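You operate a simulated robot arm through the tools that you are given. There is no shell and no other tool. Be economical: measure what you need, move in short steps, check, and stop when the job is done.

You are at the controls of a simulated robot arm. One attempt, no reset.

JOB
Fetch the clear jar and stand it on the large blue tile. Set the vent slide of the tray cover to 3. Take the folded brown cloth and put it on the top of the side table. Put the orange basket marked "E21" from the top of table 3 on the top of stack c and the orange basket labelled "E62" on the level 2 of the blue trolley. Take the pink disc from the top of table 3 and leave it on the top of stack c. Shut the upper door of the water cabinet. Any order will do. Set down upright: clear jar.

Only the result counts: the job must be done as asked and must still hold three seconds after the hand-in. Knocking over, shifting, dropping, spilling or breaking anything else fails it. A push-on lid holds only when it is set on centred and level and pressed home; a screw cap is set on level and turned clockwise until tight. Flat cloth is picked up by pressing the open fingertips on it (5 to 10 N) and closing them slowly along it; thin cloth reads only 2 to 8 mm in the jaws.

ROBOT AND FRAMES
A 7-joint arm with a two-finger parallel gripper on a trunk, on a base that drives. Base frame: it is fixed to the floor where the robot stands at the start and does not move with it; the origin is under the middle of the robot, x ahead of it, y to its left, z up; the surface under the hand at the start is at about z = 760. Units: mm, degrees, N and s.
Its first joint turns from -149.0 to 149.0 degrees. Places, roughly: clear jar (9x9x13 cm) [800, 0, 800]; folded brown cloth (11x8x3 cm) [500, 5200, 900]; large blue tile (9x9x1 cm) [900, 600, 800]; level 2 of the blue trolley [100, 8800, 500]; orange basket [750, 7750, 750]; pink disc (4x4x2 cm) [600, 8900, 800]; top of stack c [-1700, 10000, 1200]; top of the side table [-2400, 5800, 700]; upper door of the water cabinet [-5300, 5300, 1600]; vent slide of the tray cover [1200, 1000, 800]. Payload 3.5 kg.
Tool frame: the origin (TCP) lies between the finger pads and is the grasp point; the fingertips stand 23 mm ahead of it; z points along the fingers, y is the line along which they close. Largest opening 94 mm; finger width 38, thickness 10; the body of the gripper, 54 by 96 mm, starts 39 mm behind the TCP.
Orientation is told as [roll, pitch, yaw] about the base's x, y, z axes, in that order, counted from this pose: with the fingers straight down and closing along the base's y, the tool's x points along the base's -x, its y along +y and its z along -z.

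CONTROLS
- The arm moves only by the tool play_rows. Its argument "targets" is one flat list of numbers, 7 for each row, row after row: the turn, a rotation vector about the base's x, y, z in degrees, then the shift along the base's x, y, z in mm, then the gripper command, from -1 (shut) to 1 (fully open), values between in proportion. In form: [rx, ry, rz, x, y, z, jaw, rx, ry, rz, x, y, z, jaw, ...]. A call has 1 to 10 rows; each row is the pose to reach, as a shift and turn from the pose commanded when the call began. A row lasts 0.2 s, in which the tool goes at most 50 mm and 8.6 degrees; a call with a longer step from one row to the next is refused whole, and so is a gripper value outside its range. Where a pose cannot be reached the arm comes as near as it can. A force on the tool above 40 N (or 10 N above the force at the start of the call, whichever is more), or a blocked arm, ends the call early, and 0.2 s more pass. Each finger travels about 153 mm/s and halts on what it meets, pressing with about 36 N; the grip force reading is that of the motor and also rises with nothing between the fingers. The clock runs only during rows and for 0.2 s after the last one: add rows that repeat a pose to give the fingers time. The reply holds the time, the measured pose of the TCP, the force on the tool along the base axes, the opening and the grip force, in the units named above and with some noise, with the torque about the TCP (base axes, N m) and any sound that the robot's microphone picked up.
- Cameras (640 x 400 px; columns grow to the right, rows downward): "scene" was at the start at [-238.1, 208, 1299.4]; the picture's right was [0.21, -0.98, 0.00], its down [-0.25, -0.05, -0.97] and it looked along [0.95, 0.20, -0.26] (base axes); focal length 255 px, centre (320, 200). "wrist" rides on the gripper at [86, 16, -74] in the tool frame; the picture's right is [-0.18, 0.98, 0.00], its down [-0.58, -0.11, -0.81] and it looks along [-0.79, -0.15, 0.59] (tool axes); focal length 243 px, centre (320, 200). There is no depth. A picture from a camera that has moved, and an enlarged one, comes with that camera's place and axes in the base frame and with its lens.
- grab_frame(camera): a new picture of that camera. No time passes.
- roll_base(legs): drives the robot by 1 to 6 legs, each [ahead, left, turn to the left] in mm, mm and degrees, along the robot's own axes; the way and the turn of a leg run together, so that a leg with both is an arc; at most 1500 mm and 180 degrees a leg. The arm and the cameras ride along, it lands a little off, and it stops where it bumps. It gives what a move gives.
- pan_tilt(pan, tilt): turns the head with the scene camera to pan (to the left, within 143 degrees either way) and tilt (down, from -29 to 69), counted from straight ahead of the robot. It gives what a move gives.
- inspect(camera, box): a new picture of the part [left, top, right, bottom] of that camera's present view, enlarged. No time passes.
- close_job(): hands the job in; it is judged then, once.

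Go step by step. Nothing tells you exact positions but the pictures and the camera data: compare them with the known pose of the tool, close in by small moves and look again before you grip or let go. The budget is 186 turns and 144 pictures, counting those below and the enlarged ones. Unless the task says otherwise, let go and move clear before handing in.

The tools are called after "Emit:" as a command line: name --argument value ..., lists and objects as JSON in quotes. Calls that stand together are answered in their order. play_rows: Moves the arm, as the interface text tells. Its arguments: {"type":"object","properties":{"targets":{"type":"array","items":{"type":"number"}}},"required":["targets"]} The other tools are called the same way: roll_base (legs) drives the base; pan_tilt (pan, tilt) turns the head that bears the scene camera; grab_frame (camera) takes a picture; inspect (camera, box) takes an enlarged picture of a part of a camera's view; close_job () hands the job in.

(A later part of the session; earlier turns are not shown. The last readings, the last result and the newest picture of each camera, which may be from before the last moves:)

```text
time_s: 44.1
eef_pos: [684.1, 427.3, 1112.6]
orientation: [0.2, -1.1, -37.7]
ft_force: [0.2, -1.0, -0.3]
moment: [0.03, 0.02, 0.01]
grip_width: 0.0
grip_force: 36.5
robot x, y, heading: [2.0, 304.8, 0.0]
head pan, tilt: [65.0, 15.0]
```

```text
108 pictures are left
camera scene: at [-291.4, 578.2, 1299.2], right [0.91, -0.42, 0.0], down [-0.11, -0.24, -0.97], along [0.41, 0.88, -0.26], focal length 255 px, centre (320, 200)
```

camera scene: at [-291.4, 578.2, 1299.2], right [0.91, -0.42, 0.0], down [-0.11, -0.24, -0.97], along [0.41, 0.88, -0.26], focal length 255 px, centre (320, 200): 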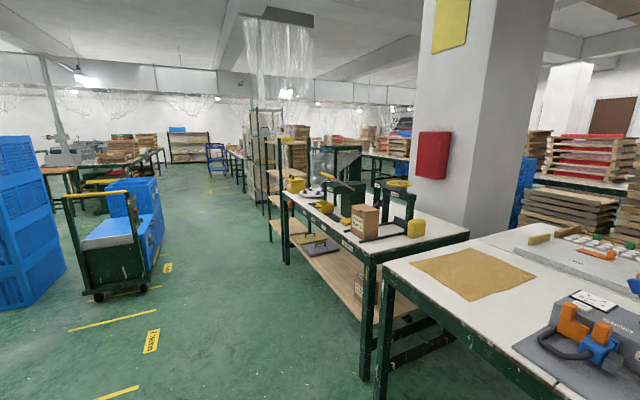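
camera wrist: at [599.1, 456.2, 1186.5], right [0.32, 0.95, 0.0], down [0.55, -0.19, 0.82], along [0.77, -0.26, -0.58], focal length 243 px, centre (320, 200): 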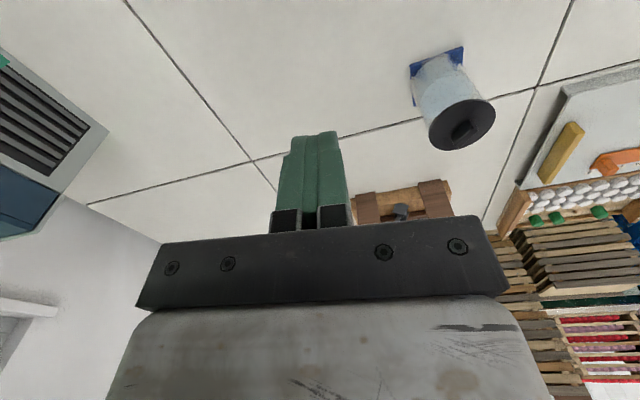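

The deck with the slatted tray is part of my base and already reaches under the table, so I can drive further in. I'll slide left to y≈960, then ahead 180 mm.

Emit:
roll_base --legs '[[0, 655, 0], [100, 0, 0], [80, 0, 0]]'

Emit:
pan_tilt --pan 0 --tilt 30

Emit:
grab_frame --camera "scene"

Emit:
grab_frame --camera "wrist"

```text
time_s: 49.1
eef_pos: [859.2, 1089.6, 1114.1]
orientation: [0.2, -1.0, -37.6]
ft_force: [-0.5, 0.6, 0.3]
moment: [0.0, -0.02, 0.0]
grip_width: 0.1
grip_force: 35.9
robot x, y, heading: [175.8, 963.4, 0.7]
head pan, tilt: [65.0, 15.0]
```

```text
time_s: 50.5
eef_pos: [858.8, 1090.5, 1113.9]
orientation: [0.2, -0.9, -37.5]
ft_force: [0.0, 0.3, -1.0]
moment: [-0.01, -0.01, -0.02]
grip_width: 0.1
grip_force: 35.9
robot x, y, heading: [174.9, 963.4, 0.5]
head pan, tilt: [0.0, 30.0]
```

```text
107 pictures are left
camera scene: at [-64.9, 1151.1, 1275.1], right [0.01, -1.0, 0.0], down [-0.5, 0.0, -0.87], along [0.87, 0.01, -0.5], focal length 255 px, centre (320, 200)
```

scene: 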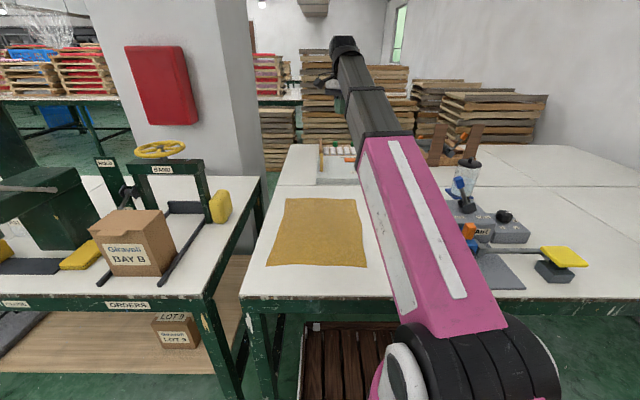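

```text
106 pictures are left
camera wrist: at [799.3, 1156.1, 1186.6], right [0.74, 0.67, 0.01], down [0.38, -0.43, 0.82], along [0.55, -0.6, -0.58], focal length 243 px, centre (320, 200)
```

wrist: 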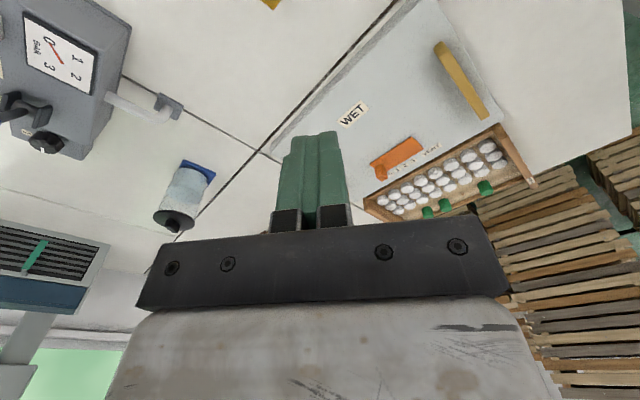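

I'm in place; I'll zoom on the vent slide from the wrist camera.

Emit:
inspect --camera "wrist" --box '[350, 110, 470, 200]'

```text
4.44 times, centred on (410, 155) of wrist
camera zoom: at [799.3, 1156.1, 1186.6], right [0.74, 0.67, 0.01], down [0.38, -0.43, 0.82], along [0.55, -0.6, -0.58], focal length 1078 px, centre (-80, 400)
```

zoom: 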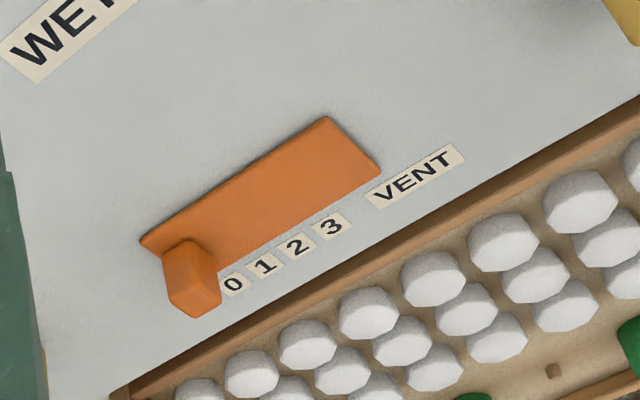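

The tab stands at 0 near [1183, 945, 791–820], and mark 3 lies 60 mm further along +y. I'll turn the hand to yaw -168 so the camera will be on top, then tilt the fingers forward to reach it.

Emit:
play_rows --targets '[0, 0, -8, 0, -12, 0, -1, 0, 0, -16, 0, -24, 0, -1, 0, 0, -24, 0, -36, 0, -1, 0, 0, -32, 0, -48, 0, -1, 0, 0, -40, 0, -60, 0, -1, 0, 0, -48, 0, -72, 0, -1, 0, 0, -56, 0, -84, 0, -1, 0, 0, -64, 0, -96, 0, -1, 0, 0, -72, 0, -108, 0, -1, 0, 0, -80, 0, -120, 0, -1]'

Emit:
play_rows --targets '[0, 0, -8, 0, 0, 0, -1, 0, 0, -16, 0, 0, 0, -1, 0, 0, -24, 0, 0, 0, -1, 0, 0, -32, 0, 0, 0, -1, 0, 0, -40, 0, 0, 0, -1, 0, 0, -48, 0, 0, 0, -1, 0, 0, -50, 0, 0, 0, -1, 0, 0, -50, 0, 0, 0, -1]'

Emit:
play_rows --targets '[1.5, -7.2, 0, 15, 0, -5, -0.4, 3, -14.3, 0, 30, 0, -10, -0.4, 4.5, -21.5, 0, 45, 0, -15, -0.4, 6, -28.7, 0, 60, 0, -20, -0.4, 7.5, -35.8, 0, 75, 0, -25, -0.4, 9, -43, 0, 90, 0, -30, -0.4, 9, -43, 0, 120, -5, -40, -0.4, 9, -43, 0, 120, -5, -40, -0.4]'

Emit:
grab_frame --camera "wrist"

Emit:
grab_frame --camera "scene"

```text
time_s: 52.7
eef_pos: [863.4, 968.8, 1104.6]
orientation: [0.7, -0.7, -117.6]
ft_force: [-0.1, -0.5, 0.1]
moment: [-0.01, -0.03, -0.01]
grip_width: 0.0
grip_force: 35.8
out of reach, approached as far as the arm can: row 7, 8, 9, 10
robot x, y, heading: [174.2, 965.5, 0.5]
head pan, tilt: [0.0, 30.0]
```

```text
time_s: 54.5
eef_pos: [867.4, 970.5, 1096.4]
orientation: [0.3, -0.4, -167.5]
ft_force: [0.3, 0.7, 0.4]
moment: [-0.04, -0.03, 0.03]
grip_width: 0.1
grip_force: 36.1
out of reach, approached as far as the arm can: row 2, 3, 4, 5, 6, 7, 8
robot x, y, heading: [170.3, 965.3, 0.6]
head pan, tilt: [0.0, 30.0]
```

```text
time_s: 56.3
eef_pos: [985.5, 963.2, 1055.1]
orientation: [0.7, 43.0, -167.3]
ft_force: [-0.8, 0.5, 0.1]
moment: [0.01, 0.01, 0.0]
grip_width: 28.1
grip_force: 0.1
robot x, y, heading: [177.8, 968.9, 0.5]
head pan, tilt: [0.0, 30.0]
```

```text
104 pictures are left
camera wrist: at [1001.6, 952.1, 1168.7], right [0.08, -0.99, -0.11], down [-0.98, -0.1, 0.19], along [-0.2, 0.1, -0.97], focal length 243 px, centre (320, 200)
```

wrist: 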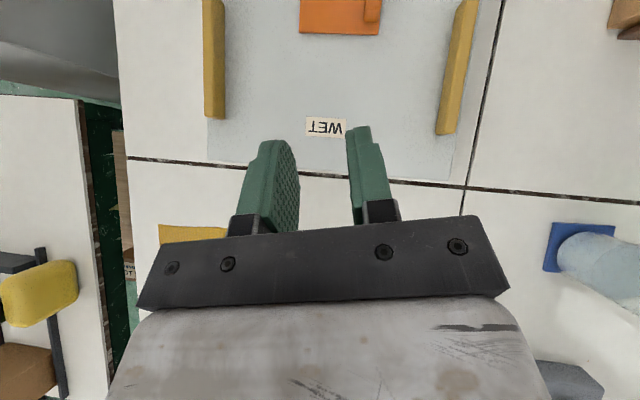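

```text
103 pictures are left
camera scene: at [-64.9, 1151.0, 1275.0], right [0.01, -1.0, 0.0], down [-0.5, 0.0, -0.87], along [0.87, 0.01, -0.5], focal length 255 px, centre (320, 200)
```

scene: 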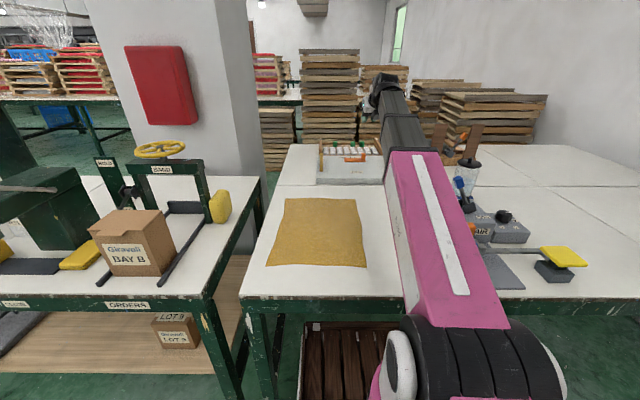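

The hand now points forward-down with the tab straight ahead. I'll advance to about 40 mm above the tab with jaws half open.

Emit:
play_rows --targets '[0, 0, 0, 30, -3, -25, 0, 0, 0, 0, 60, -6, -50, 0, 0, 0, 0, 90, -9, -80, 0, 0, 0, 0, 120, -12, -110, 0, 0, 0, 0, 150, -15, -140, 0, 0, 0, 0, 175, -18, -170, 0, 0, 0, 0, 190, -20, -190, 0, 0, 0, 0, 190, -20, -190, 0]'

Emit:
grab_frame --camera "wrist"

```text
time_s: 58.1
eef_pos: [1175.2, 943.4, 866.2]
orientation: [0.9, 42.9, -167.2]
ft_force: [-0.3, 0.7, -0.3]
moment: [0.0, -0.02, 0.01]
grip_width: 46.9
grip_force: 0.1
robot x, y, heading: [175.2, 963.0, 0.5]
head pan, tilt: [0.0, 30.0]
```

```text
102 pictures are left
camera wrist: at [1191.3, 932.3, 980.0], right [0.08, -0.99, -0.11], down [-0.98, -0.1, 0.19], along [-0.2, 0.1, -0.97], focal length 243 px, centre (320, 200)
```

wrist: 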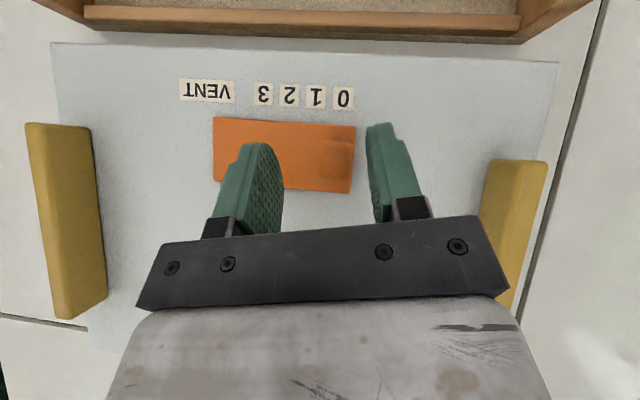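

The tab lies between the jaws. I'll descend in small steps.

Emit:
play_rows --targets '[0, 0, 0, 3, -1, -12, 0, 0, 0, 0, 6, -2, -24, 0, 0, 0, 0, 8, -2, -32, 0, 0, 0, 0, 8, -2, -37, 0, 0, 0, 0, 8, -2, -37, 0]'

Emit:
grab_frame --camera "wrist"

```text
time_s: 59.3
eef_pos: [1185.9, 943.2, 830.1]
orientation: [0.9, 42.9, -167.3]
ft_force: [0.0, -0.1, -0.3]
moment: [0.05, 0.01, 0.03]
grip_width: 47.0
grip_force: 0.0
robot x, y, heading: [177.0, 966.1, 0.8]
head pan, tilt: [0.0, 30.0]
```

```text
101 pictures are left
camera wrist: at [1200.6, 931.2, 943.0], right [0.08, -0.99, -0.11], down [-0.98, -0.1, 0.19], along [-0.2, 0.1, -0.97], focal length 243 px, centre (320, 200)
```

wrist: 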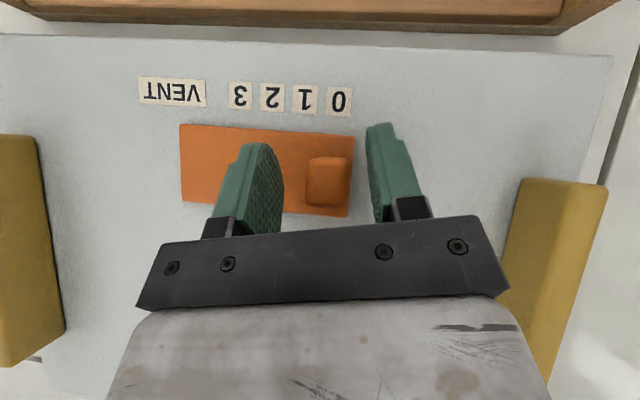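

Emit:
play_rows --targets '[0, 0, 0, 0, 0, -4, 0, 0, 0, 0, 0, 0, -4, -0.3, 0, 0, 0, 0, 0, -4, -0.5, 0, 0, 0, 0, 0, -4, -0.7, 0, 0, 0, 0, 0, -4, -0.7]'

Emit:
grab_frame --camera "wrist"

```text
time_s: 60.5
eef_pos: [1185.6, 941.5, 828.0]
orientation: [1.0, 43.2, -167.2]
ft_force: [6.8, 0.3, 39.0]
moment: [0.79, 0.38, -0.86]
grip_width: 23.7
grip_force: 36.1
robot x, y, heading: [177.2, 966.6, 0.7]
head pan, tilt: [0.0, 30.0]
```

```text
100 pictures are left
camera wrist: at [1200.3, 930.3, 941.0], right [0.08, -0.99, -0.12], down [-0.98, -0.1, 0.19], along [-0.2, 0.1, -0.98], focal length 243 px, centre (320, 200)
```

wrist: 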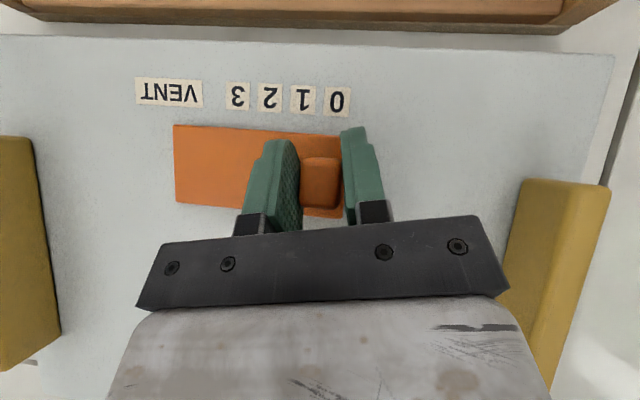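

The fingertips press on the cover (39 N); I'll relax upward by a few mm before sliding.

Emit:
play_rows --targets '[0, 0, 0, 0, 0, 2, -0.6, 0, 0, 0, 0, 0, 4, -0.6, 0, 0, 0, 0, 0, 4, -0.6]'

```text
time_s: 61.3
eef_pos: [1183.5, 942.9, 827.7]
orientation: [0.8, 42.7, -167.2]
ft_force: [4.1, -0.2, 2.7]
moment: [0.84, 0.08, -0.54]
grip_width: 23.6
grip_force: 36.2
robot x, y, heading: [179.9, 963.3, 0.8]
head pan, tilt: [0.0, 30.0]
```

Emit:
play_rows --targets '[0, 0, 0, 0, 6, 0, -0.6, 0, 0, 0, 0, 12, 0, -0.6, 0, 0, 0, -0.5, 18, 0, -0.6, 0, 0, 0, -0.5, 24, 0, -0.6, 0, 0, 0, -1, 30, 0, -0.6, 0, 0, 0, -1, 30, 0, -0.6]'

Emit:
grab_frame --camera "wrist"

```text
time_s: 62.7
eef_pos: [1182.7, 972.2, 830.3]
orientation: [0.9, 43.0, -167.2]
ft_force: [-2.6, -0.4, -0.7]
moment: [0.5, 0.38, -0.56]
grip_width: 19.7
grip_force: 36.4
robot x, y, heading: [174.6, 964.2, 0.6]
head pan, tilt: [0.0, 30.0]
```

```text
99 pictures are left
camera wrist: at [1199.0, 961.2, 943.2], right [0.08, -0.99, -0.11], down [-0.98, -0.1, 0.19], along [-0.2, 0.1, -0.97], focal length 243 px, centre (320, 200)
```

wrist: 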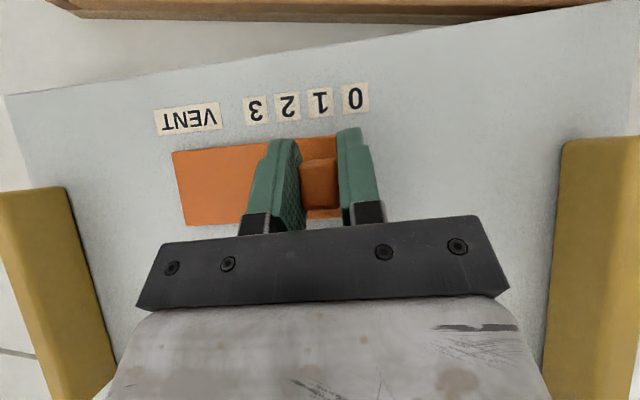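

The loose cover turned about 10° and shifted with the gripped tab, because the pads were not square to the slot. I'll turn it back with the tab held, toward its original pose, and check.

Emit:
play_rows --targets '[0, 0, -2.5, 0.6, -3.4, 0, -0.6, 0, 0, -5, 1.2, -6.8, 0, -0.6, 0, 0, -7.5, 1.8, -10.2, 0, -0.6, 0, 0, -9.7, 2.3, -13.7, 0, -0.6, 0, 0, -9.7, 2.3, -13.7, 0, -0.6]'

Emit:
grab_frame --camera "wrist"

Emit:
inspect --camera "scene" --box '[270, 120, 400, 200]'

```text
time_s: 63.9
eef_pos: [1185.1, 963.5, 830.5]
orientation: [0.8, 43.1, -174.4]
ft_force: [2.5, 0.4, 19.0]
moment: [0.33, 0.16, 0.78]
grip_width: 19.7
grip_force: 36.4
out of reach, approached as far as the arm can: row 4, 5
robot x, y, heading: [177.9, 965.9, 0.6]
head pan, tilt: [0.0, 30.0]
```

```text
98 pictures are left
camera wrist: at [1198.7, 948.5, 943.6], right [-0.05, -0.99, -0.12], down [-0.98, 0.02, 0.19], along [-0.19, 0.12, -0.97], focal length 243 px, centre (320, 200)
```

wrist: 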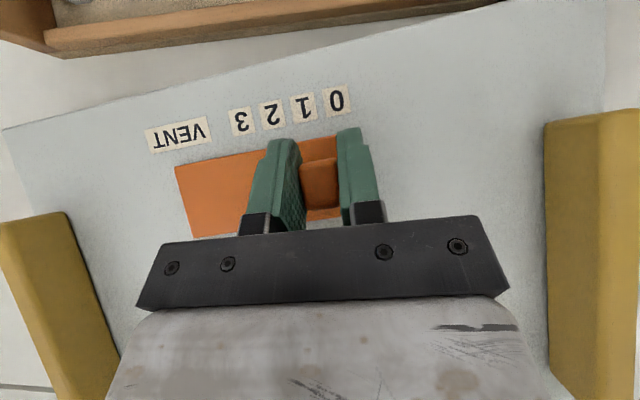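

```text
4.92 times, centred on (335, 160) of scene
camera zoom: at [-65.4, 1151.0, 1274.9], right [0.01, -1.0, 0.0], down [-0.5, 0.0, -0.87], along [0.87, 0.01, -0.5], focal length 1256 px, centre (246, 397)
```

zoom: 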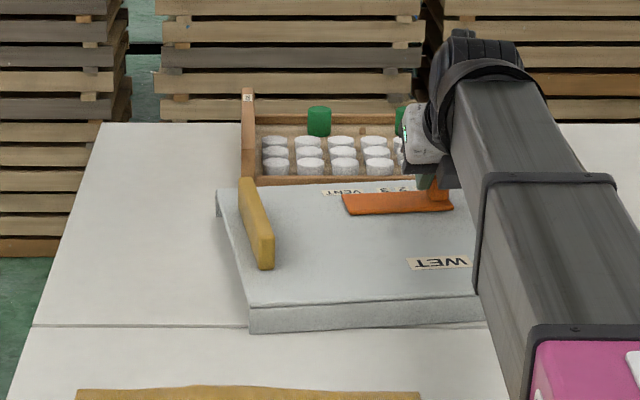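

The cover mainly rotated about its centre by about 8° and the tab slides in its slot. I'll align the pads with the slot as it now lies, relieve the downward force, and finish sliding the tab along the slot; afterwards I'll rotate the cover back by its handles.

Emit:
play_rows --targets '[0, 0, 0, 0, 0, 0, -0.4, 0, 0, 0, 0, 0, 3, -0.3, 0, 0, 2.5, 0, 0, 4, -0.3, 0, 0, 2.5, 0, 0, 4, -0.3]'

Emit:
grab_frame --camera "wrist"

```text
time_s: 64.9
eef_pos: [1185.1, 963.3, 832.4]
orientation: [0.8, 42.9, -174.2]
ft_force: [-0.1, 0.2, 0.4]
moment: [0.03, 0.03, 0.03]
grip_width: 33.1
grip_force: 0.6
out of reach, approached as far as the arm can: row 2
robot x, y, heading: [174.3, 966.1, 0.6]
head pan, tilt: [0.0, 30.0]
```

```text
96 pictures are left
camera wrist: at [1199.5, 948.9, 945.9], right [-0.05, -0.99, -0.11], down [-0.98, 0.02, 0.19], along [-0.19, 0.12, -0.97], focal length 243 px, centre (320, 200)
```

wrist: 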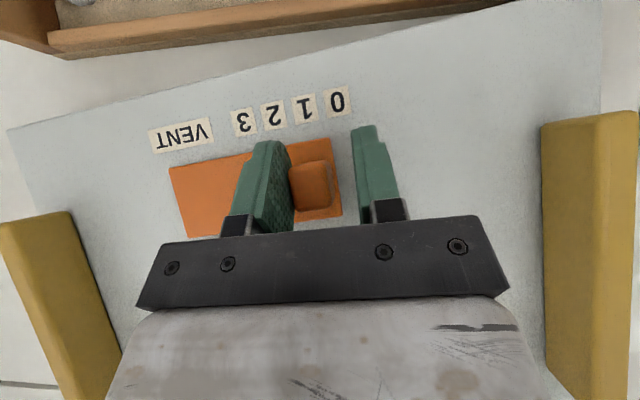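

The pads are free of the tab. I'll square them to the slot, narrow the gap to about 24 mm without clamping, and push the tab along the slot.

Emit:
play_rows --targets '[0, 0, 3.5, 0, 0, 0, -0.35, 0, 0, 3.5, 0, 3, 0, -0.4, 0, 0, 3.5, 0, 3, -2, -0.49, 0, 0, 3.5, 0, 3, -2, -0.49]'

Emit:
play_rows --targets '[0, 0, 0, -0.7, 5, 0, -0.49, 0, 0, 0, -1.4, 10, 0, -0.49, 0, 0, 0, -2.1, 15, 0, -0.49, 0, 0, 0, -2.8, 20, 0, -0.49, 0, 0, 0, -2.8, 20, 0, -0.49]'

Emit:
grab_frame --camera "wrist"

```text
time_s: 65.9
eef_pos: [1186.8, 965.3, 831.5]
orientation: [0.9, 43.0, -170.8]
ft_force: [0.2, 0.4, -0.1]
moment: [0.04, 0.0, -0.02]
grip_width: 23.9
grip_force: 0.0
robot x, y, heading: [176.7, 964.8, 0.6]
head pan, tilt: [0.0, 30.0]
```

```text
time_s: 67.1
eef_pos: [1181.8, 985.2, 831.3]
orientation: [0.8, 42.9, -170.8]
ft_force: [0.7, 0.7, -0.4]
moment: [0.02, 0.0, -0.01]
grip_width: 24.2
grip_force: 0.1
robot x, y, heading: [177.0, 965.2, 0.8]
head pan, tilt: [0.0, 30.0]
```

```text
95 pictures are left
camera wrist: at [1197.6, 971.8, 944.4], right [0.01, -0.99, -0.11], down [-0.98, -0.03, 0.19], along [-0.2, 0.11, -0.97], focal length 243 px, centre (320, 200)
```

wrist: 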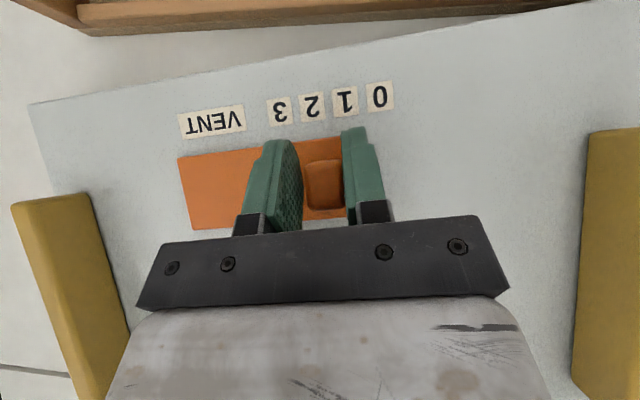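

The tab slides with the cover unmoved (label 0 still at [1230, 954]). It is just past 2; I'll push about 16 mm more.

Emit:
play_rows --targets '[0, 0, 0, -0.6, 4, 0, -0.49, 0, 0, 0, -1.1, 8, 0, -0.49, 0, 0, 0, -1.7, 12, 0, -0.49, 0, 0, 0, -2.2, 16, 0, -0.49, 0, 0, 0, -2.2, 16, 0, -0.49]'

Emit:
grab_frame --camera "wrist"

```text
time_s: 68.3
eef_pos: [1180.4, 1001.4, 829.9]
orientation: [0.9, 42.9, -170.9]
ft_force: [-0.2, 0.8, 0.0]
moment: [-0.01, 0.02, 0.02]
grip_width: 23.9
grip_force: 0.0
robot x, y, heading: [173.9, 968.4, 0.0]
head pan, tilt: [0.0, 30.0]
```

```text
94 pictures are left
camera wrist: at [1195.4, 988.1, 944.1], right [0.01, -0.99, -0.11], down [-0.98, -0.03, 0.19], along [-0.2, 0.11, -0.97], focal length 243 px, centre (320, 200)
```

wrist: 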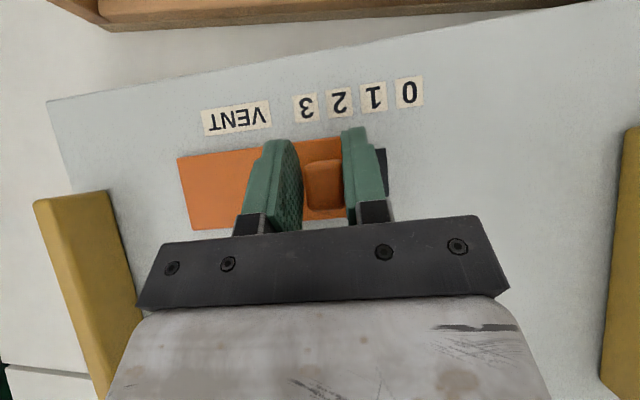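

A full ray calculation (the tab top stands higher than the labels) shows it is still 11 mm short of 3; I'll push that much further.

Emit:
play_rows --targets '[0, 0, 0, -0.4, 4, 0, -0.49, 0, 0, 0, -0.8, 8, 0, -0.49, 0, 0, 0, -1.3, 11.2, 0, -0.49, 0, 0, 0, -1.3, 11.2, 0, -0.49]'

Emit:
grab_frame --camera "wrist"

```text
time_s: 69.3
eef_pos: [1178.7, 1012.2, 830.3]
orientation: [0.9, 43.0, -170.9]
ft_force: [-0.2, -2.1, 1.0]
moment: [-0.03, -0.03, -0.01]
grip_width: 25.1
grip_force: 0.9
robot x, y, heading: [174.6, 965.6, 0.7]
head pan, tilt: [0.0, 30.0]
```

```text
93 pictures are left
camera wrist: at [1193.2, 999.1, 944.3], right [0.01, -0.99, -0.11], down [-0.98, -0.03, 0.19], along [-0.2, 0.11, -0.97], focal length 243 px, centre (320, 200)
```

wrist: 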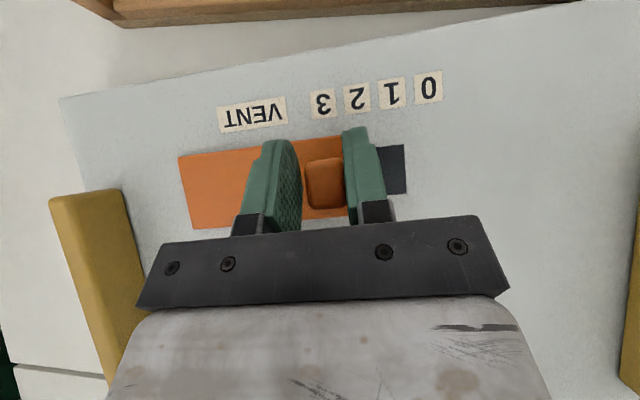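

The tab now sits at 3 (within 0.3 mm). I'll open, rise straight up, and make the hand vertical to turn the cover back by its left handle.

Emit:
play_rows --targets '[0, 0, 0, 0, 0, 0, -0.2, 0, 0, 0, 0, 0, 20, -0.2, 0, 0, 0, 0, 0, 60, -0.2, 0, 0, 0, -20, 20, 100, -0.6, -1.13, 7.1, 0, -50, 30, 110, -1, -2.25, 14.1, 0, -80, 40, 110, -1, -3.4, 21.2, 0, -110, 50, 110, -1, -4.5, 28.3, 0, -140, 60, 110, -1, -5.6, 35.3, 0, -165, 70, 110, -1, -6.75, 42.4, 0, -175, 80, 110, -1]'

Emit:
play_rows --targets '[0, 0, 8.5, 0, 0, 0, -1, 0, 0, 17, 0, 0, 0, -1, 0, 0, 25.5, 0, 0, 0, -1, 0, 0, 34, 0, 0, 0, -1, 0, 0, 42.5, 0, 0, 0, -1, 0, 0, 51, 0, 0, 0, -1, 0, 0, 59.5, 0, 0, 0, -1, 0, 0, 68, 0, 0, 0, -1, 0, 0, 76.5, 0, 0, 0, -1, 0, 0, 85, 0, 0, 0, -1]'

Emit:
grab_frame --camera "wrist"

Emit:
inspect --camera "scene" --box '[270, 120, 400, 200]'

```text
time_s: 71.5
eef_pos: [1008.6, 1051.3, 943.3]
orientation: [1.0, -0.2, -166.9]
ft_force: [-0.2, 0.7, 0.6]
moment: [-0.01, 0.02, 0.0]
grip_width: 0.0
grip_force: 36.5
out of reach, approached as far as the arm can: row 5, 6, 7, 8, 9, 10
robot x, y, heading: [175.6, 963.0, 0.3]
head pan, tilt: [0.0, 30.0]
```

```text
time_s: 73.7
eef_pos: [1009.3, 1050.5, 940.8]
orientation: [0.9, -0.2, -81.8]
ft_force: [-1.0, -0.7, 0.6]
moment: [-0.02, 0.03, -0.03]
grip_width: 0.0
grip_force: 35.9
robot x, y, heading: [178.8, 964.9, 0.3]
head pan, tilt: [0.0, 30.0]
```

```text
92 pictures are left
camera wrist: at [1012.1, 1136.9, 1016.2], right [1.0, -0.04, 0.02], down [-0.04, -0.59, 0.81], along [-0.02, -0.81, -0.59], focal length 243 px, centre (320, 200)
```

wrist: 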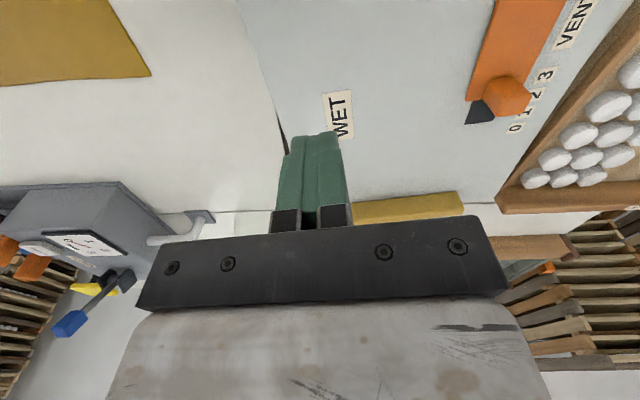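

```text
4.92 times, centred on (335, 160) of scene
camera zoom: at [-64.9, 1151.1, 1275.0], right [0.01, -1.0, 0.0], down [-0.5, 0.0, -0.87], along [0.87, 0.01, -0.5], focal length 1256 px, centre (246, 397)
```

zoom: 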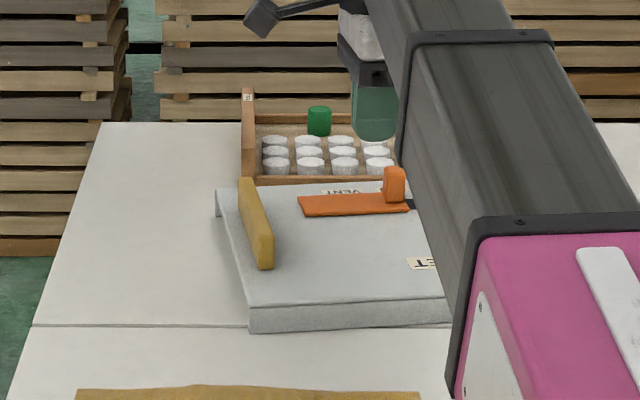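

Cover corners fit the model: it pivoted by +7° about [1110, 941]. I'll push its front edge near the left corner (x≈947, y≈1130) forward by about 20 mm with closed fingers near the tabletop.

Emit:
play_rows --targets '[0, 0, 0, -25, 20, 0, -1, 0, 0, 0, -60, 50, 0, -1, 0, 0, 0, -94, 80, -15, -1, 0, 0, 0, -94, 80, -60, -1, 0, 0, 0, -94, 80, -105, -1, 0, 0, 0, -94, 80, -135, -1, 0, 0, 0, -94, 80, -144, -1, 0, 0, 0, -94, 80, -144, -1]'

Emit:
inspect --camera "scene" --box '[270, 120, 400, 200]'

Emit:
grab_frame --camera "wrist"

```text
time_s: 75.5
eef_pos: [915.6, 1128.8, 794.5]
orientation: [0.8, -0.1, -81.9]
ft_force: [0.3, 0.0, 0.4]
moment: [-0.01, 0.01, 0.01]
grip_width: 0.2
grip_force: 35.8
robot x, y, heading: [179.3, 964.8, 0.4]
head pan, tilt: [0.0, 30.0]
```

```text
4.92 times, centred on (335, 160) of scene
camera zoom: at [-64.9, 1151.1, 1275.0], right [0.01, -1.0, 0.0], down [-0.5, 0.0, -0.87], along [0.87, 0.01, -0.5], focal length 1256 px, centre (246, 397)
```

zoom: 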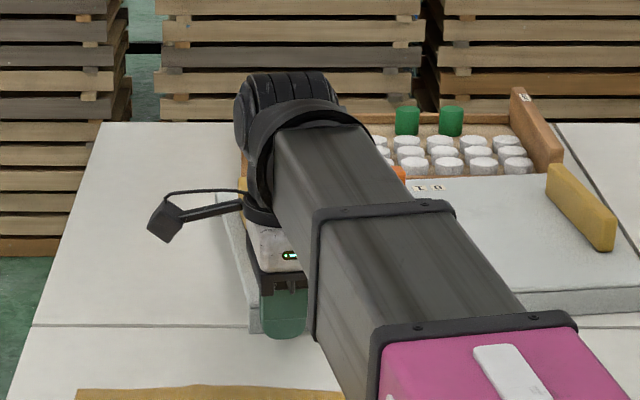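

```text
89 pictures are left
camera wrist: at [917.6, 1216.6, 870.2], right [1.0, -0.04, 0.02], down [-0.04, -0.59, 0.81], along [-0.03, -0.81, -0.59], focal length 243 px, centre (320, 200)
```

wrist: 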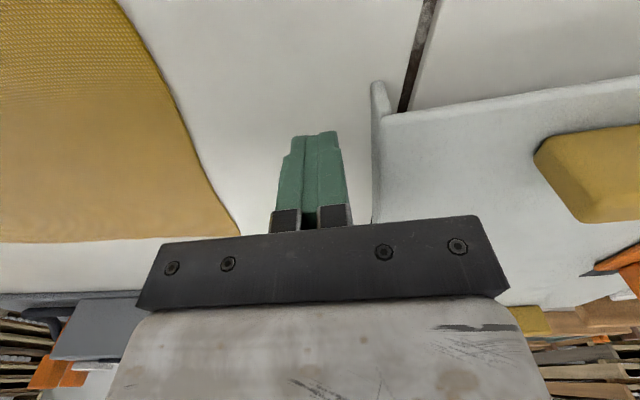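

The fingers stand before the cover's front skirt. I'll push slowly.

Emit:
play_rows --targets '[0, 0, 0, 10, 0, 0, -1, 0, 0, 0, 18, 0, 0, -1, 0, 0, 0, 24, 0, 0, -1, 0, 0, 0, 29, 0, 0, -1, 0, 0, 0, 34, 0, 0, -1, 0, 0, 0, 38, 0, 0, -1, 0, 0, 0, 42, 0, 0, -1, 0, 0, 0, 42, 0, 0, -1]'

Emit:
grab_frame --camera "wrist"

Emit:
inspect --camera "scene" --box '[270, 120, 400, 200]'

```text
time_s: 77.3
eef_pos: [958.6, 1130.0, 797.9]
orientation: [0.9, -0.1, -81.8]
ft_force: [-2.2, 0.6, -0.6]
moment: [-0.02, 0.02, -0.02]
grip_width: 0.2
grip_force: 36.4
robot x, y, heading: [177.7, 964.9, 0.3]
head pan, tilt: [0.0, 30.0]
```

```text
88 pictures are left
camera wrist: at [960.2, 1216.8, 872.2], right [1.0, -0.04, 0.02], down [-0.04, -0.59, 0.81], along [-0.03, -0.81, -0.59], focal length 243 px, centre (320, 200)
```

wrist: 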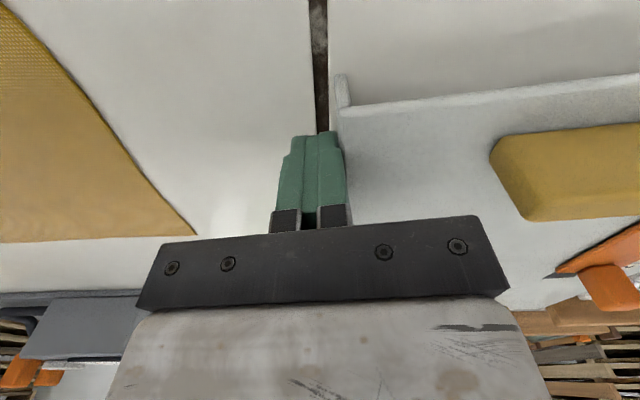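

```text
4.92 times, centred on (335, 160) of scene
camera zoom: at [-64.9, 1151.1, 1275.0], right [0.01, -1.0, 0.0], down [-0.5, 0.0, -0.87], along [0.87, 0.01, -0.5], focal length 1256 px, centre (246, 397)
```

zoom: 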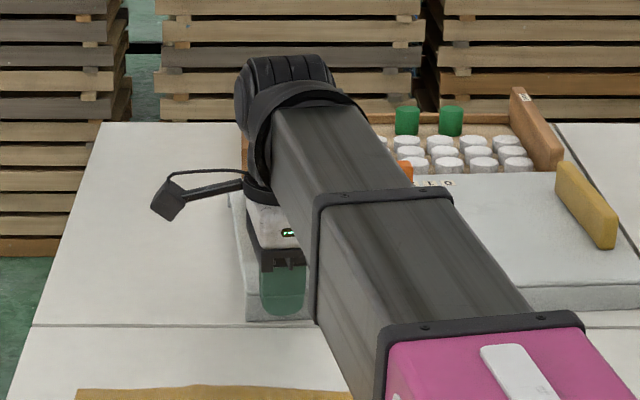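

Contact was light and the cover has turned some. I'll back off, rise, and measure the labels and edges.

Emit:
play_rows --targets '[0, 0, 0, -15, 0, 0, -1, 0, 0, 0, -20, 0, 40, -1, 0, 0, 0, -10, 0, 85, -1, 0, 0, 0, 20, 0, 125, -1, 0, 0, 0, 60, 0, 150, -1, 0, 0, 0, 100, 0, 170, -1, 0, 0, 0, 130, 0, 190, -1, 0, 0, 0, 130, 0, 190, -1]'

Emit:
grab_frame --camera "wrist"

Emit:
inspect --camera "scene" --box '[270, 120, 400, 200]'

```text
time_s: 79.1
eef_pos: [1088.1, 1126.5, 989.2]
orientation: [0.9, -0.1, -82.0]
ft_force: [0.3, -0.9, -1.1]
moment: [0.04, -0.03, 0.0]
grip_width: 0.0
grip_force: 35.6
robot x, y, heading: [178.1, 962.9, 0.7]
head pan, tilt: [0.0, 30.0]
```

```text
86 pictures are left
camera wrist: at [1090.1, 1214.0, 1062.7], right [1.0, -0.04, 0.02], down [-0.04, -0.59, 0.81], along [-0.03, -0.81, -0.59], focal length 243 px, centre (320, 200)
```

wrist: 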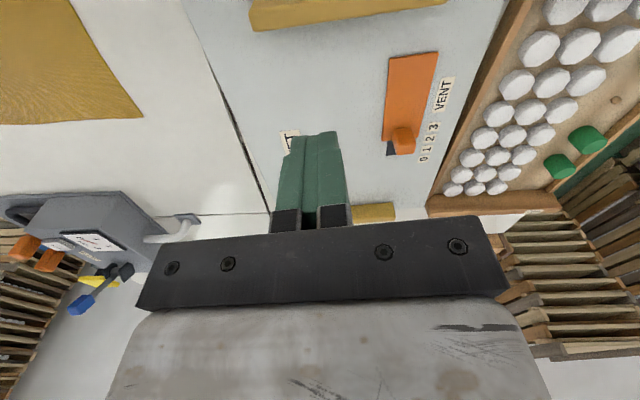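

```text
4.92 times, centred on (335, 160) of scene
camera zoom: at [-64.9, 1151.1, 1275.0], right [0.01, -1.0, 0.0], down [-0.5, 0.0, -0.87], along [0.87, 0.01, -0.5], focal length 1256 px, centre (246, 397)
```

zoom: 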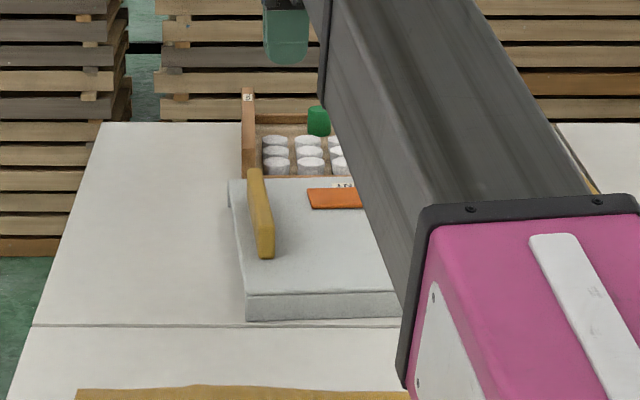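

The angle is now about 4–5° and the left front corner is nearly home; the right side must come back by about 25 mm. I'll grip the right handle squarely, which gives full control of the cover pose, and move above it first.

Emit:
play_rows --targets '[0, 0, -8, 0, -25, 0, -1, 0, 0, -16, 0, -50, 0, -1, 0, 0, -24, 0, -75, 0, -1, 0, 0, -32, 0, -100, 0, -1, 0, 0, -40, 0, -125, 0, -0.5, 0, 0, -48, 0, -150, 0, 0, 0, 0, -56, 0, -175, 0, 0, 0, 0, -64, 0, -200, 0, 0, 0, 0, -72, 0, -225, 0, 0, 0, 0, -80, 0, -250, 0, 0]'

Emit:
play_rows --targets '[0, 0, -7, 0, -20, 0, 0, 0, 0, -14, 0, -50, 0, 0, 0, 0, -14, 0, -50, 0, 0]'

Emit:
grab_frame --camera "wrist"

Emit:
inspect --camera "scene" --box '[270, 120, 400, 200]'

```text
time_s: 81.3
eef_pos: [1086.5, 878.8, 987.8]
orientation: [1.0, -0.1, -162.0]
ft_force: [-0.1, 0.2, 0.1]
moment: [-0.01, -0.02, 0.01]
grip_width: 47.1
grip_force: 0.0
robot x, y, heading: [178.9, 962.6, 0.6]
head pan, tilt: [0.0, 30.0]
```

```text
time_s: 82.1
eef_pos: [1085.7, 828.6, 986.8]
orientation: [0.9, -0.1, -176.0]
ft_force: [0.9, 0.1, 0.6]
moment: [0.0, -0.01, 0.01]
grip_width: 47.0
grip_force: 0.1
robot x, y, heading: [177.3, 967.2, 0.4]
head pan, tilt: [0.0, 30.0]
```

```text
84 pictures are left
camera wrist: at [1174.6, 819.2, 1060.6], right [-0.11, -0.99, 0.02], down [-0.59, 0.08, 0.81], along [-0.8, 0.08, -0.59], focal length 243 px, centre (320, 200)
```

wrist: 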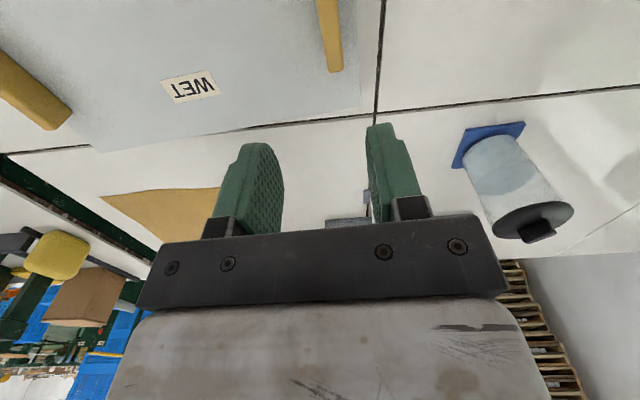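

```text
4.92 times, centred on (335, 160) of scene
camera zoom: at [-64.9, 1151.0, 1275.0], right [0.01, -1.0, 0.0], down [-0.5, 0.0, -0.87], along [0.87, 0.01, -0.5], focal length 1256 px, centre (246, 397)
```

zoom: 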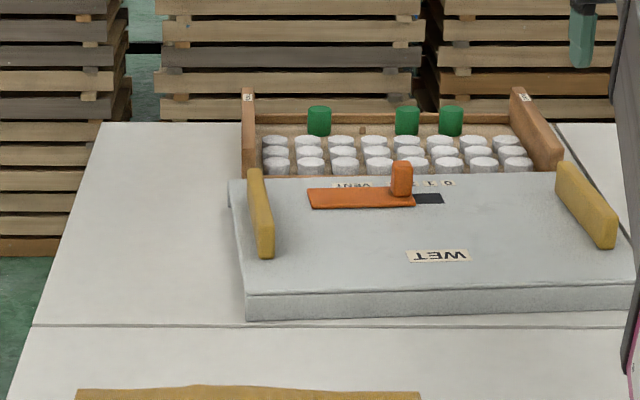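

From here the cover's front edge is 12 mm behind the grout line on the left and 40 mm on the right (originally about 17 mm all along), so it needs -4.5° and about 9 mm back. I'll descend over the right handle.

Emit:
play_rows --targets '[0, 0, 1, 3, -4, -40, 0, 0, 0, 1, 6, -8, -80, 0, 0, 0, 1, 9, -10, -115, 0, 0, 0, 1, 9, -10, -130, 0, 0, 0, 1, 9, -10, -130, 0]'

Emit:
grab_frame --camera "wrist"

Emit:
inspect --camera "scene" --box '[330, 120, 460, 200]'

```text
time_s: 83.3
eef_pos: [1097.0, 817.1, 856.3]
orientation: [0.8, -0.2, -174.9]
ft_force: [0.7, 0.4, -0.1]
moment: [-0.01, 0.06, 0.0]
grip_width: 47.0
grip_force: 0.0
robot x, y, heading: [175.3, 966.3, 0.4]
head pan, tilt: [0.0, 30.0]
```

```text
82 pictures are left
camera wrist: at [1185.1, 811.2, 930.5], right [-0.1, -1.0, 0.02], down [-0.59, 0.07, 0.81], along [-0.8, 0.07, -0.59], focal length 243 px, centre (320, 200)
```

wrist: 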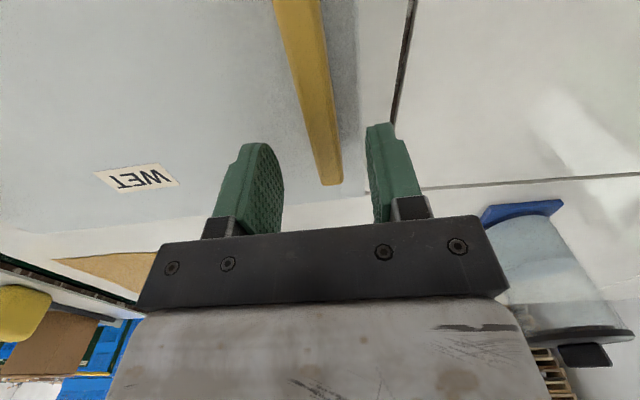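

```text
4.92 times, centred on (395, 160) of scene
camera zoom: at [-64.9, 1151.0, 1275.0], right [0.01, -1.0, 0.0], down [-0.5, 0.0, -0.87], along [0.87, 0.01, -0.5], focal length 1256 px, centre (-49, 397)
```

zoom: 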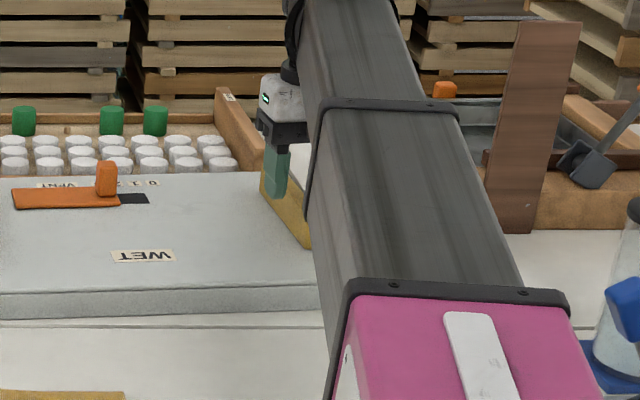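

The handle is centred between the jaws. I'll descend to it and grip.

Emit:
play_rows --targets '[0, 0, -0.7, 0, 0, -15, 0, 0, 0, -0.7, 0, 0, -30, 0, 0, 0, -0.7, 0, 0, -39, 0, 0, 0, -0.7, 0, 0, -39, -0.2, 0, 0, -0.7, 0, 0, -39, -0.35, 0, 0, -0.7, 0, 0, -39, -0.5, 0, 0, -0.7, 0, 0, -39, -0.6, 0, 0, -0.7, 0, 0, -39, -0.6]'

Emit:
inspect --camera "scene" --box '[270, 120, 400, 200]'

```text
time_s: 85.1
eef_pos: [1097.6, 819.8, 818.3]
orientation: [0.9, -0.1, -175.6]
ft_force: [-0.5, -2.3, -0.3]
moment: [0.03, -0.01, 0.01]
grip_width: 19.4
grip_force: 0.9
robot x, y, heading: [176.3, 965.9, 0.7]
head pan, tilt: [0.0, 30.0]
```

```text
4.92 times, centred on (335, 160) of scene
camera zoom: at [-64.9, 1151.0, 1275.1], right [0.01, -1.0, 0.0], down [-0.5, 0.0, -0.87], along [0.87, 0.01, -0.5], focal length 1256 px, centre (246, 397)
```

zoom: 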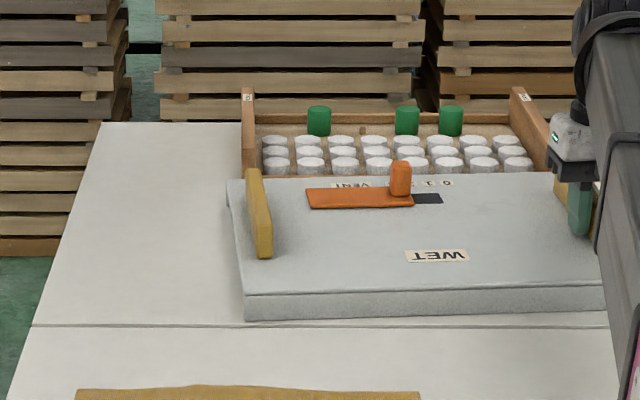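

Emit:
play_rows --targets '[0, 0, 0, 0, 0, 0, -0.8, 0, 0, 0, 0, 0, 0, -0.8, 0, 0, -0.9, -4.5, 0, 0, -0.8, 0, 0, -1.8, -9, 0, 0, -0.8, 0, 0, -2.7, -13.5, 0, 0, -0.8, 0, 0, -3.6, -18, 0, 0, -0.8, 0, 0, -4.5, -22.5, -1, 0, -0.8, 0, 0, -4.5, -22.5, -1, 0, -0.8]'

Emit:
inspect --camera "scene" --box '[270, 120, 400, 200]'

```text
time_s: 86.9
eef_pos: [1073.4, 816.9, 818.1]
orientation: [0.8, 0.0, 179.9]
ft_force: [-1.5, 0.7, 0.6]
moment: [1.01, 0.02, 0.46]
grip_width: 16.0
grip_force: 36.1
robot x, y, heading: [176.5, 966.5, 0.3]
head pan, tilt: [0.0, 30.0]
```

```text
4.92 times, centred on (335, 160) of scene
camera zoom: at [-64.9, 1151.0, 1275.0], right [0.01, -1.0, 0.0], down [-0.5, 0.0, -0.87], along [0.87, 0.01, -0.5], focal length 1256 px, centre (246, 397)
```

zoom: 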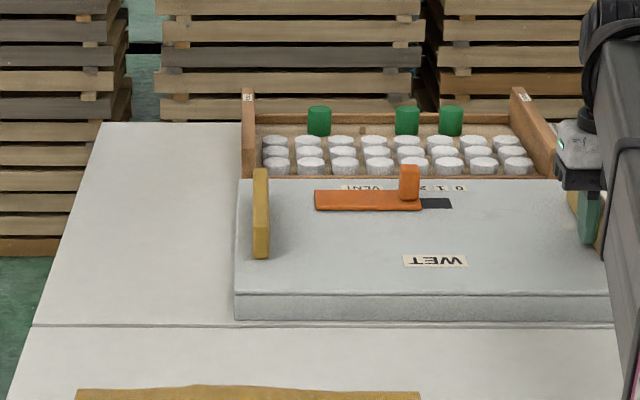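

The cover is square again; labels show it about 11 mm too far right (label 0 at y≈928, originally 940), while x agrees within a few mm. I'll shift it +11 mm in y.

Emit:
play_rows --targets '[0, 0, 0, 0, 3, 0, -0.8, 0, 0, 0, 0, 6, 0, -0.8, 0, 0, 0, 0, 9, 0, -0.8, 0, 0, 0, 0.5, 11.5, 0, -0.8, 0, 0, 0, 0.5, 11.5, 0, -0.8]'

Emit:
inspect --camera "scene" --box '[270, 120, 400, 200]'

```text
time_s: 88.1
eef_pos: [1074.9, 829.3, 817.3]
orientation: [0.9, -0.2, 180.0]
ft_force: [-0.4, -3.9, 3.0]
moment: [1.13, -0.38, 0.01]
grip_width: 16.1
grip_force: 35.7
robot x, y, heading: [172.4, 963.4, 0.5]
head pan, tilt: [0.0, 30.0]
```

```text
4.92 times, centred on (335, 160) of scene
camera zoom: at [-65.0, 1150.9, 1275.0], right [0.01, -1.0, 0.0], down [-0.5, 0.0, -0.87], along [0.87, 0.01, -0.5], focal length 1256 px, centre (246, 397)
```

zoom: 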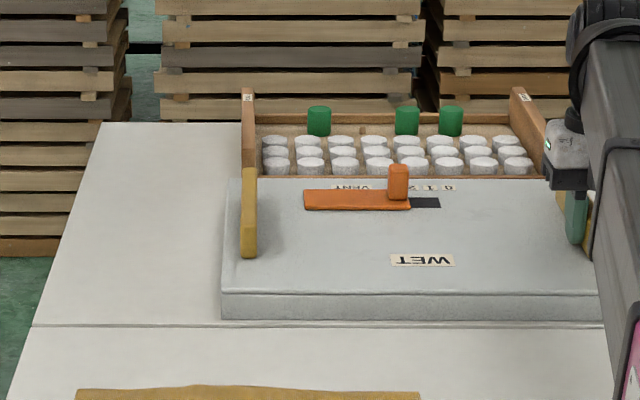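

Label 0 is back at y≈940 and the cover is square. I'll release the handle and rise, then check the tab against its label.

Emit:
play_rows --targets '[0, 0, 0, 0, 0, 0, -0.5, 0, 0, 0, 0, 0, 0, 0, 0, 0, 0, 0, 0, 0, 0, 0, 0, 0, 0, 0, 30, 0, 0, 0, 0, -5, 15, 75, 0, 0, 0, 0, -10, 45, 110, 0, 0, 0, 0, -10, 80, 140, 0, 0, 0, 0, -10, 110, 160, 0, 0, 0, 0, -10, 110, 160, 0]'

Emit:
inspect --camera "scene" --box '[290, 130, 370, 190]'

Emit:
grab_frame --camera "scene"

```text
time_s: 90.1
eef_pos: [1063.0, 901.2, 979.8]
orientation: [1.1, -0.3, -176.4]
ft_force: [-0.6, 0.3, -0.8]
moment: [0.02, 0.0, 0.03]
grip_width: 46.7
grip_force: 0.0
out of reach, approached as far as the arm can: row 6, 7, 8, 9
robot x, y, heading: [176.8, 963.3, 0.6]
head pan, tilt: [0.0, 30.0]
```

```text
6.67 times, centred on (330, 160) of scene
camera zoom: at [-64.9, 1151.0, 1275.0], right [0.01, -1.0, 0.0], down [-0.5, 0.0, -0.87], along [0.87, 0.01, -0.5], focal length 1701 px, centre (253, 467)
```

zoom: 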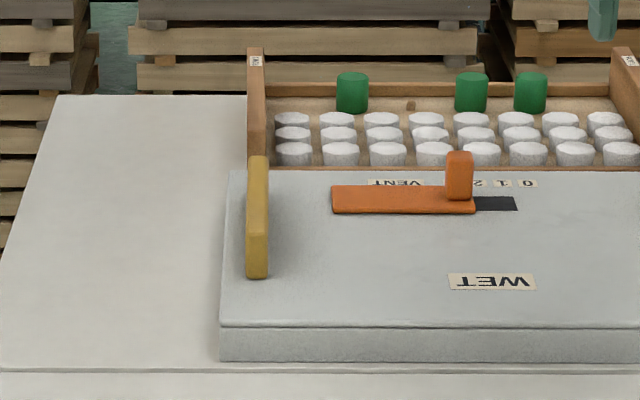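

```text
76 pictures are left
camera scene: at [-64.9, 1151.0, 1275.0], right [0.01, -1.0, 0.0], down [-0.5, 0.0, -0.87], along [0.87, 0.01, -0.5], focal length 255 px, centre (320, 200)
```

scene: 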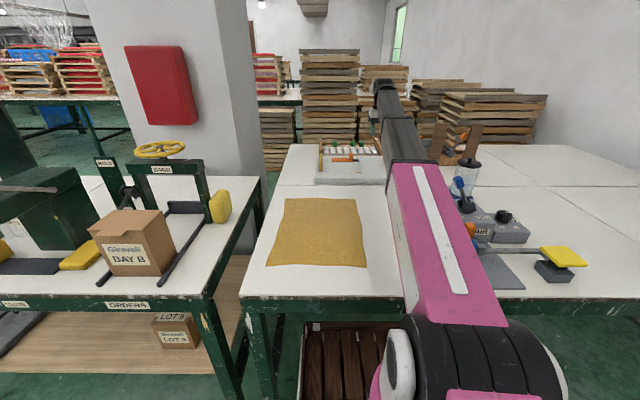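

The vent tab stands at 3 and the cover is back in place. Now I retract the arm, back out of the table and drive along the aisle toward the cloth.

Emit:
play_rows --targets '[0, 0, 4, -40, 5, 12, -1, 0, 0, 8, -80, 10, 24, -1, 0, 0, 12, -120, 15, 36, -1, 0, 0, 16, -160, 20, 48, -1, 0, 0, 20, -200, 25, 60, -1, 0, 0, 24, -240, 30, 72, -1, 0, 0, 30, -280, 35, 84, -1, 0, 0, 38, -320, 40, 96, -1, 0, 0, 46, -350, 45, 110, -1, 0, 0, 46, -350, 45, 110, -1]'

Emit:
roll_base --legs '[[-500, 0, 0], [0, 1200, 0]]'

Emit:
pan_tilt --pan 75 --tilt 15

Emit:
grab_frame --camera "scene"

```text
time_s: 92.3
eef_pos: [729.8, 946.3, 1063.8]
orientation: [2.3, 0.8, -130.2]
ft_force: [-1.2, -0.3, 0.4]
moment: [0.05, 0.03, -0.03]
grip_width: 0.4
grip_force: 36.2
out of reach, approached as far as the arm can: row 8, 9, 10
robot x, y, heading: [175.1, 960.7, 0.4]
head pan, tilt: [0.0, 30.0]
```

```text
time_s: 100.9
eef_pos: [205.4, 2161.2, 1063.1]
orientation: [2.3, 0.8, -128.8]
ft_force: [-0.2, -0.1, -0.7]
moment: [0.03, 0.0, 0.0]
grip_width: 0.1
grip_force: 36.1
robot x, y, heading: [-344.4, 2165.9, 2.0]
head pan, tilt: [0.0, 30.0]
```

```text
time_s: 102.4
eef_pos: [206.4, 2161.2, 1062.5]
orientation: [2.3, 0.8, -128.7]
ft_force: [0.7, -0.7, -0.5]
moment: [-0.02, -0.02, -0.04]
grip_width: 0.0
grip_force: 36.4
robot x, y, heading: [-344.6, 2166.3, 1.8]
head pan, tilt: [75.0, 15.0]
```

```text
75 pictures are left
camera scene: at [-661.7, 2434.4, 1299.2], right [0.97, -0.23, 0.0], down [-0.06, -0.25, -0.97], along [0.22, 0.94, -0.26], focal length 255 px, centre (320, 200)
```

scene: 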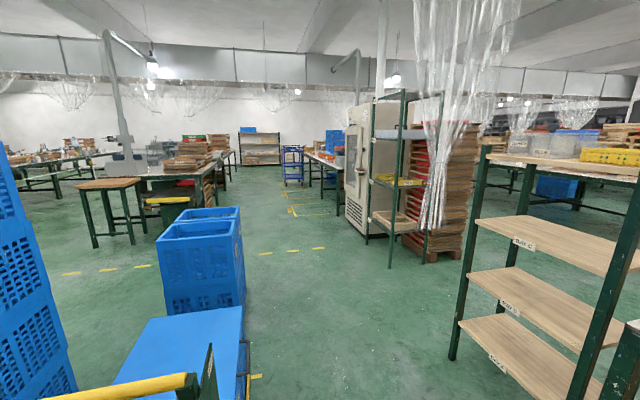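

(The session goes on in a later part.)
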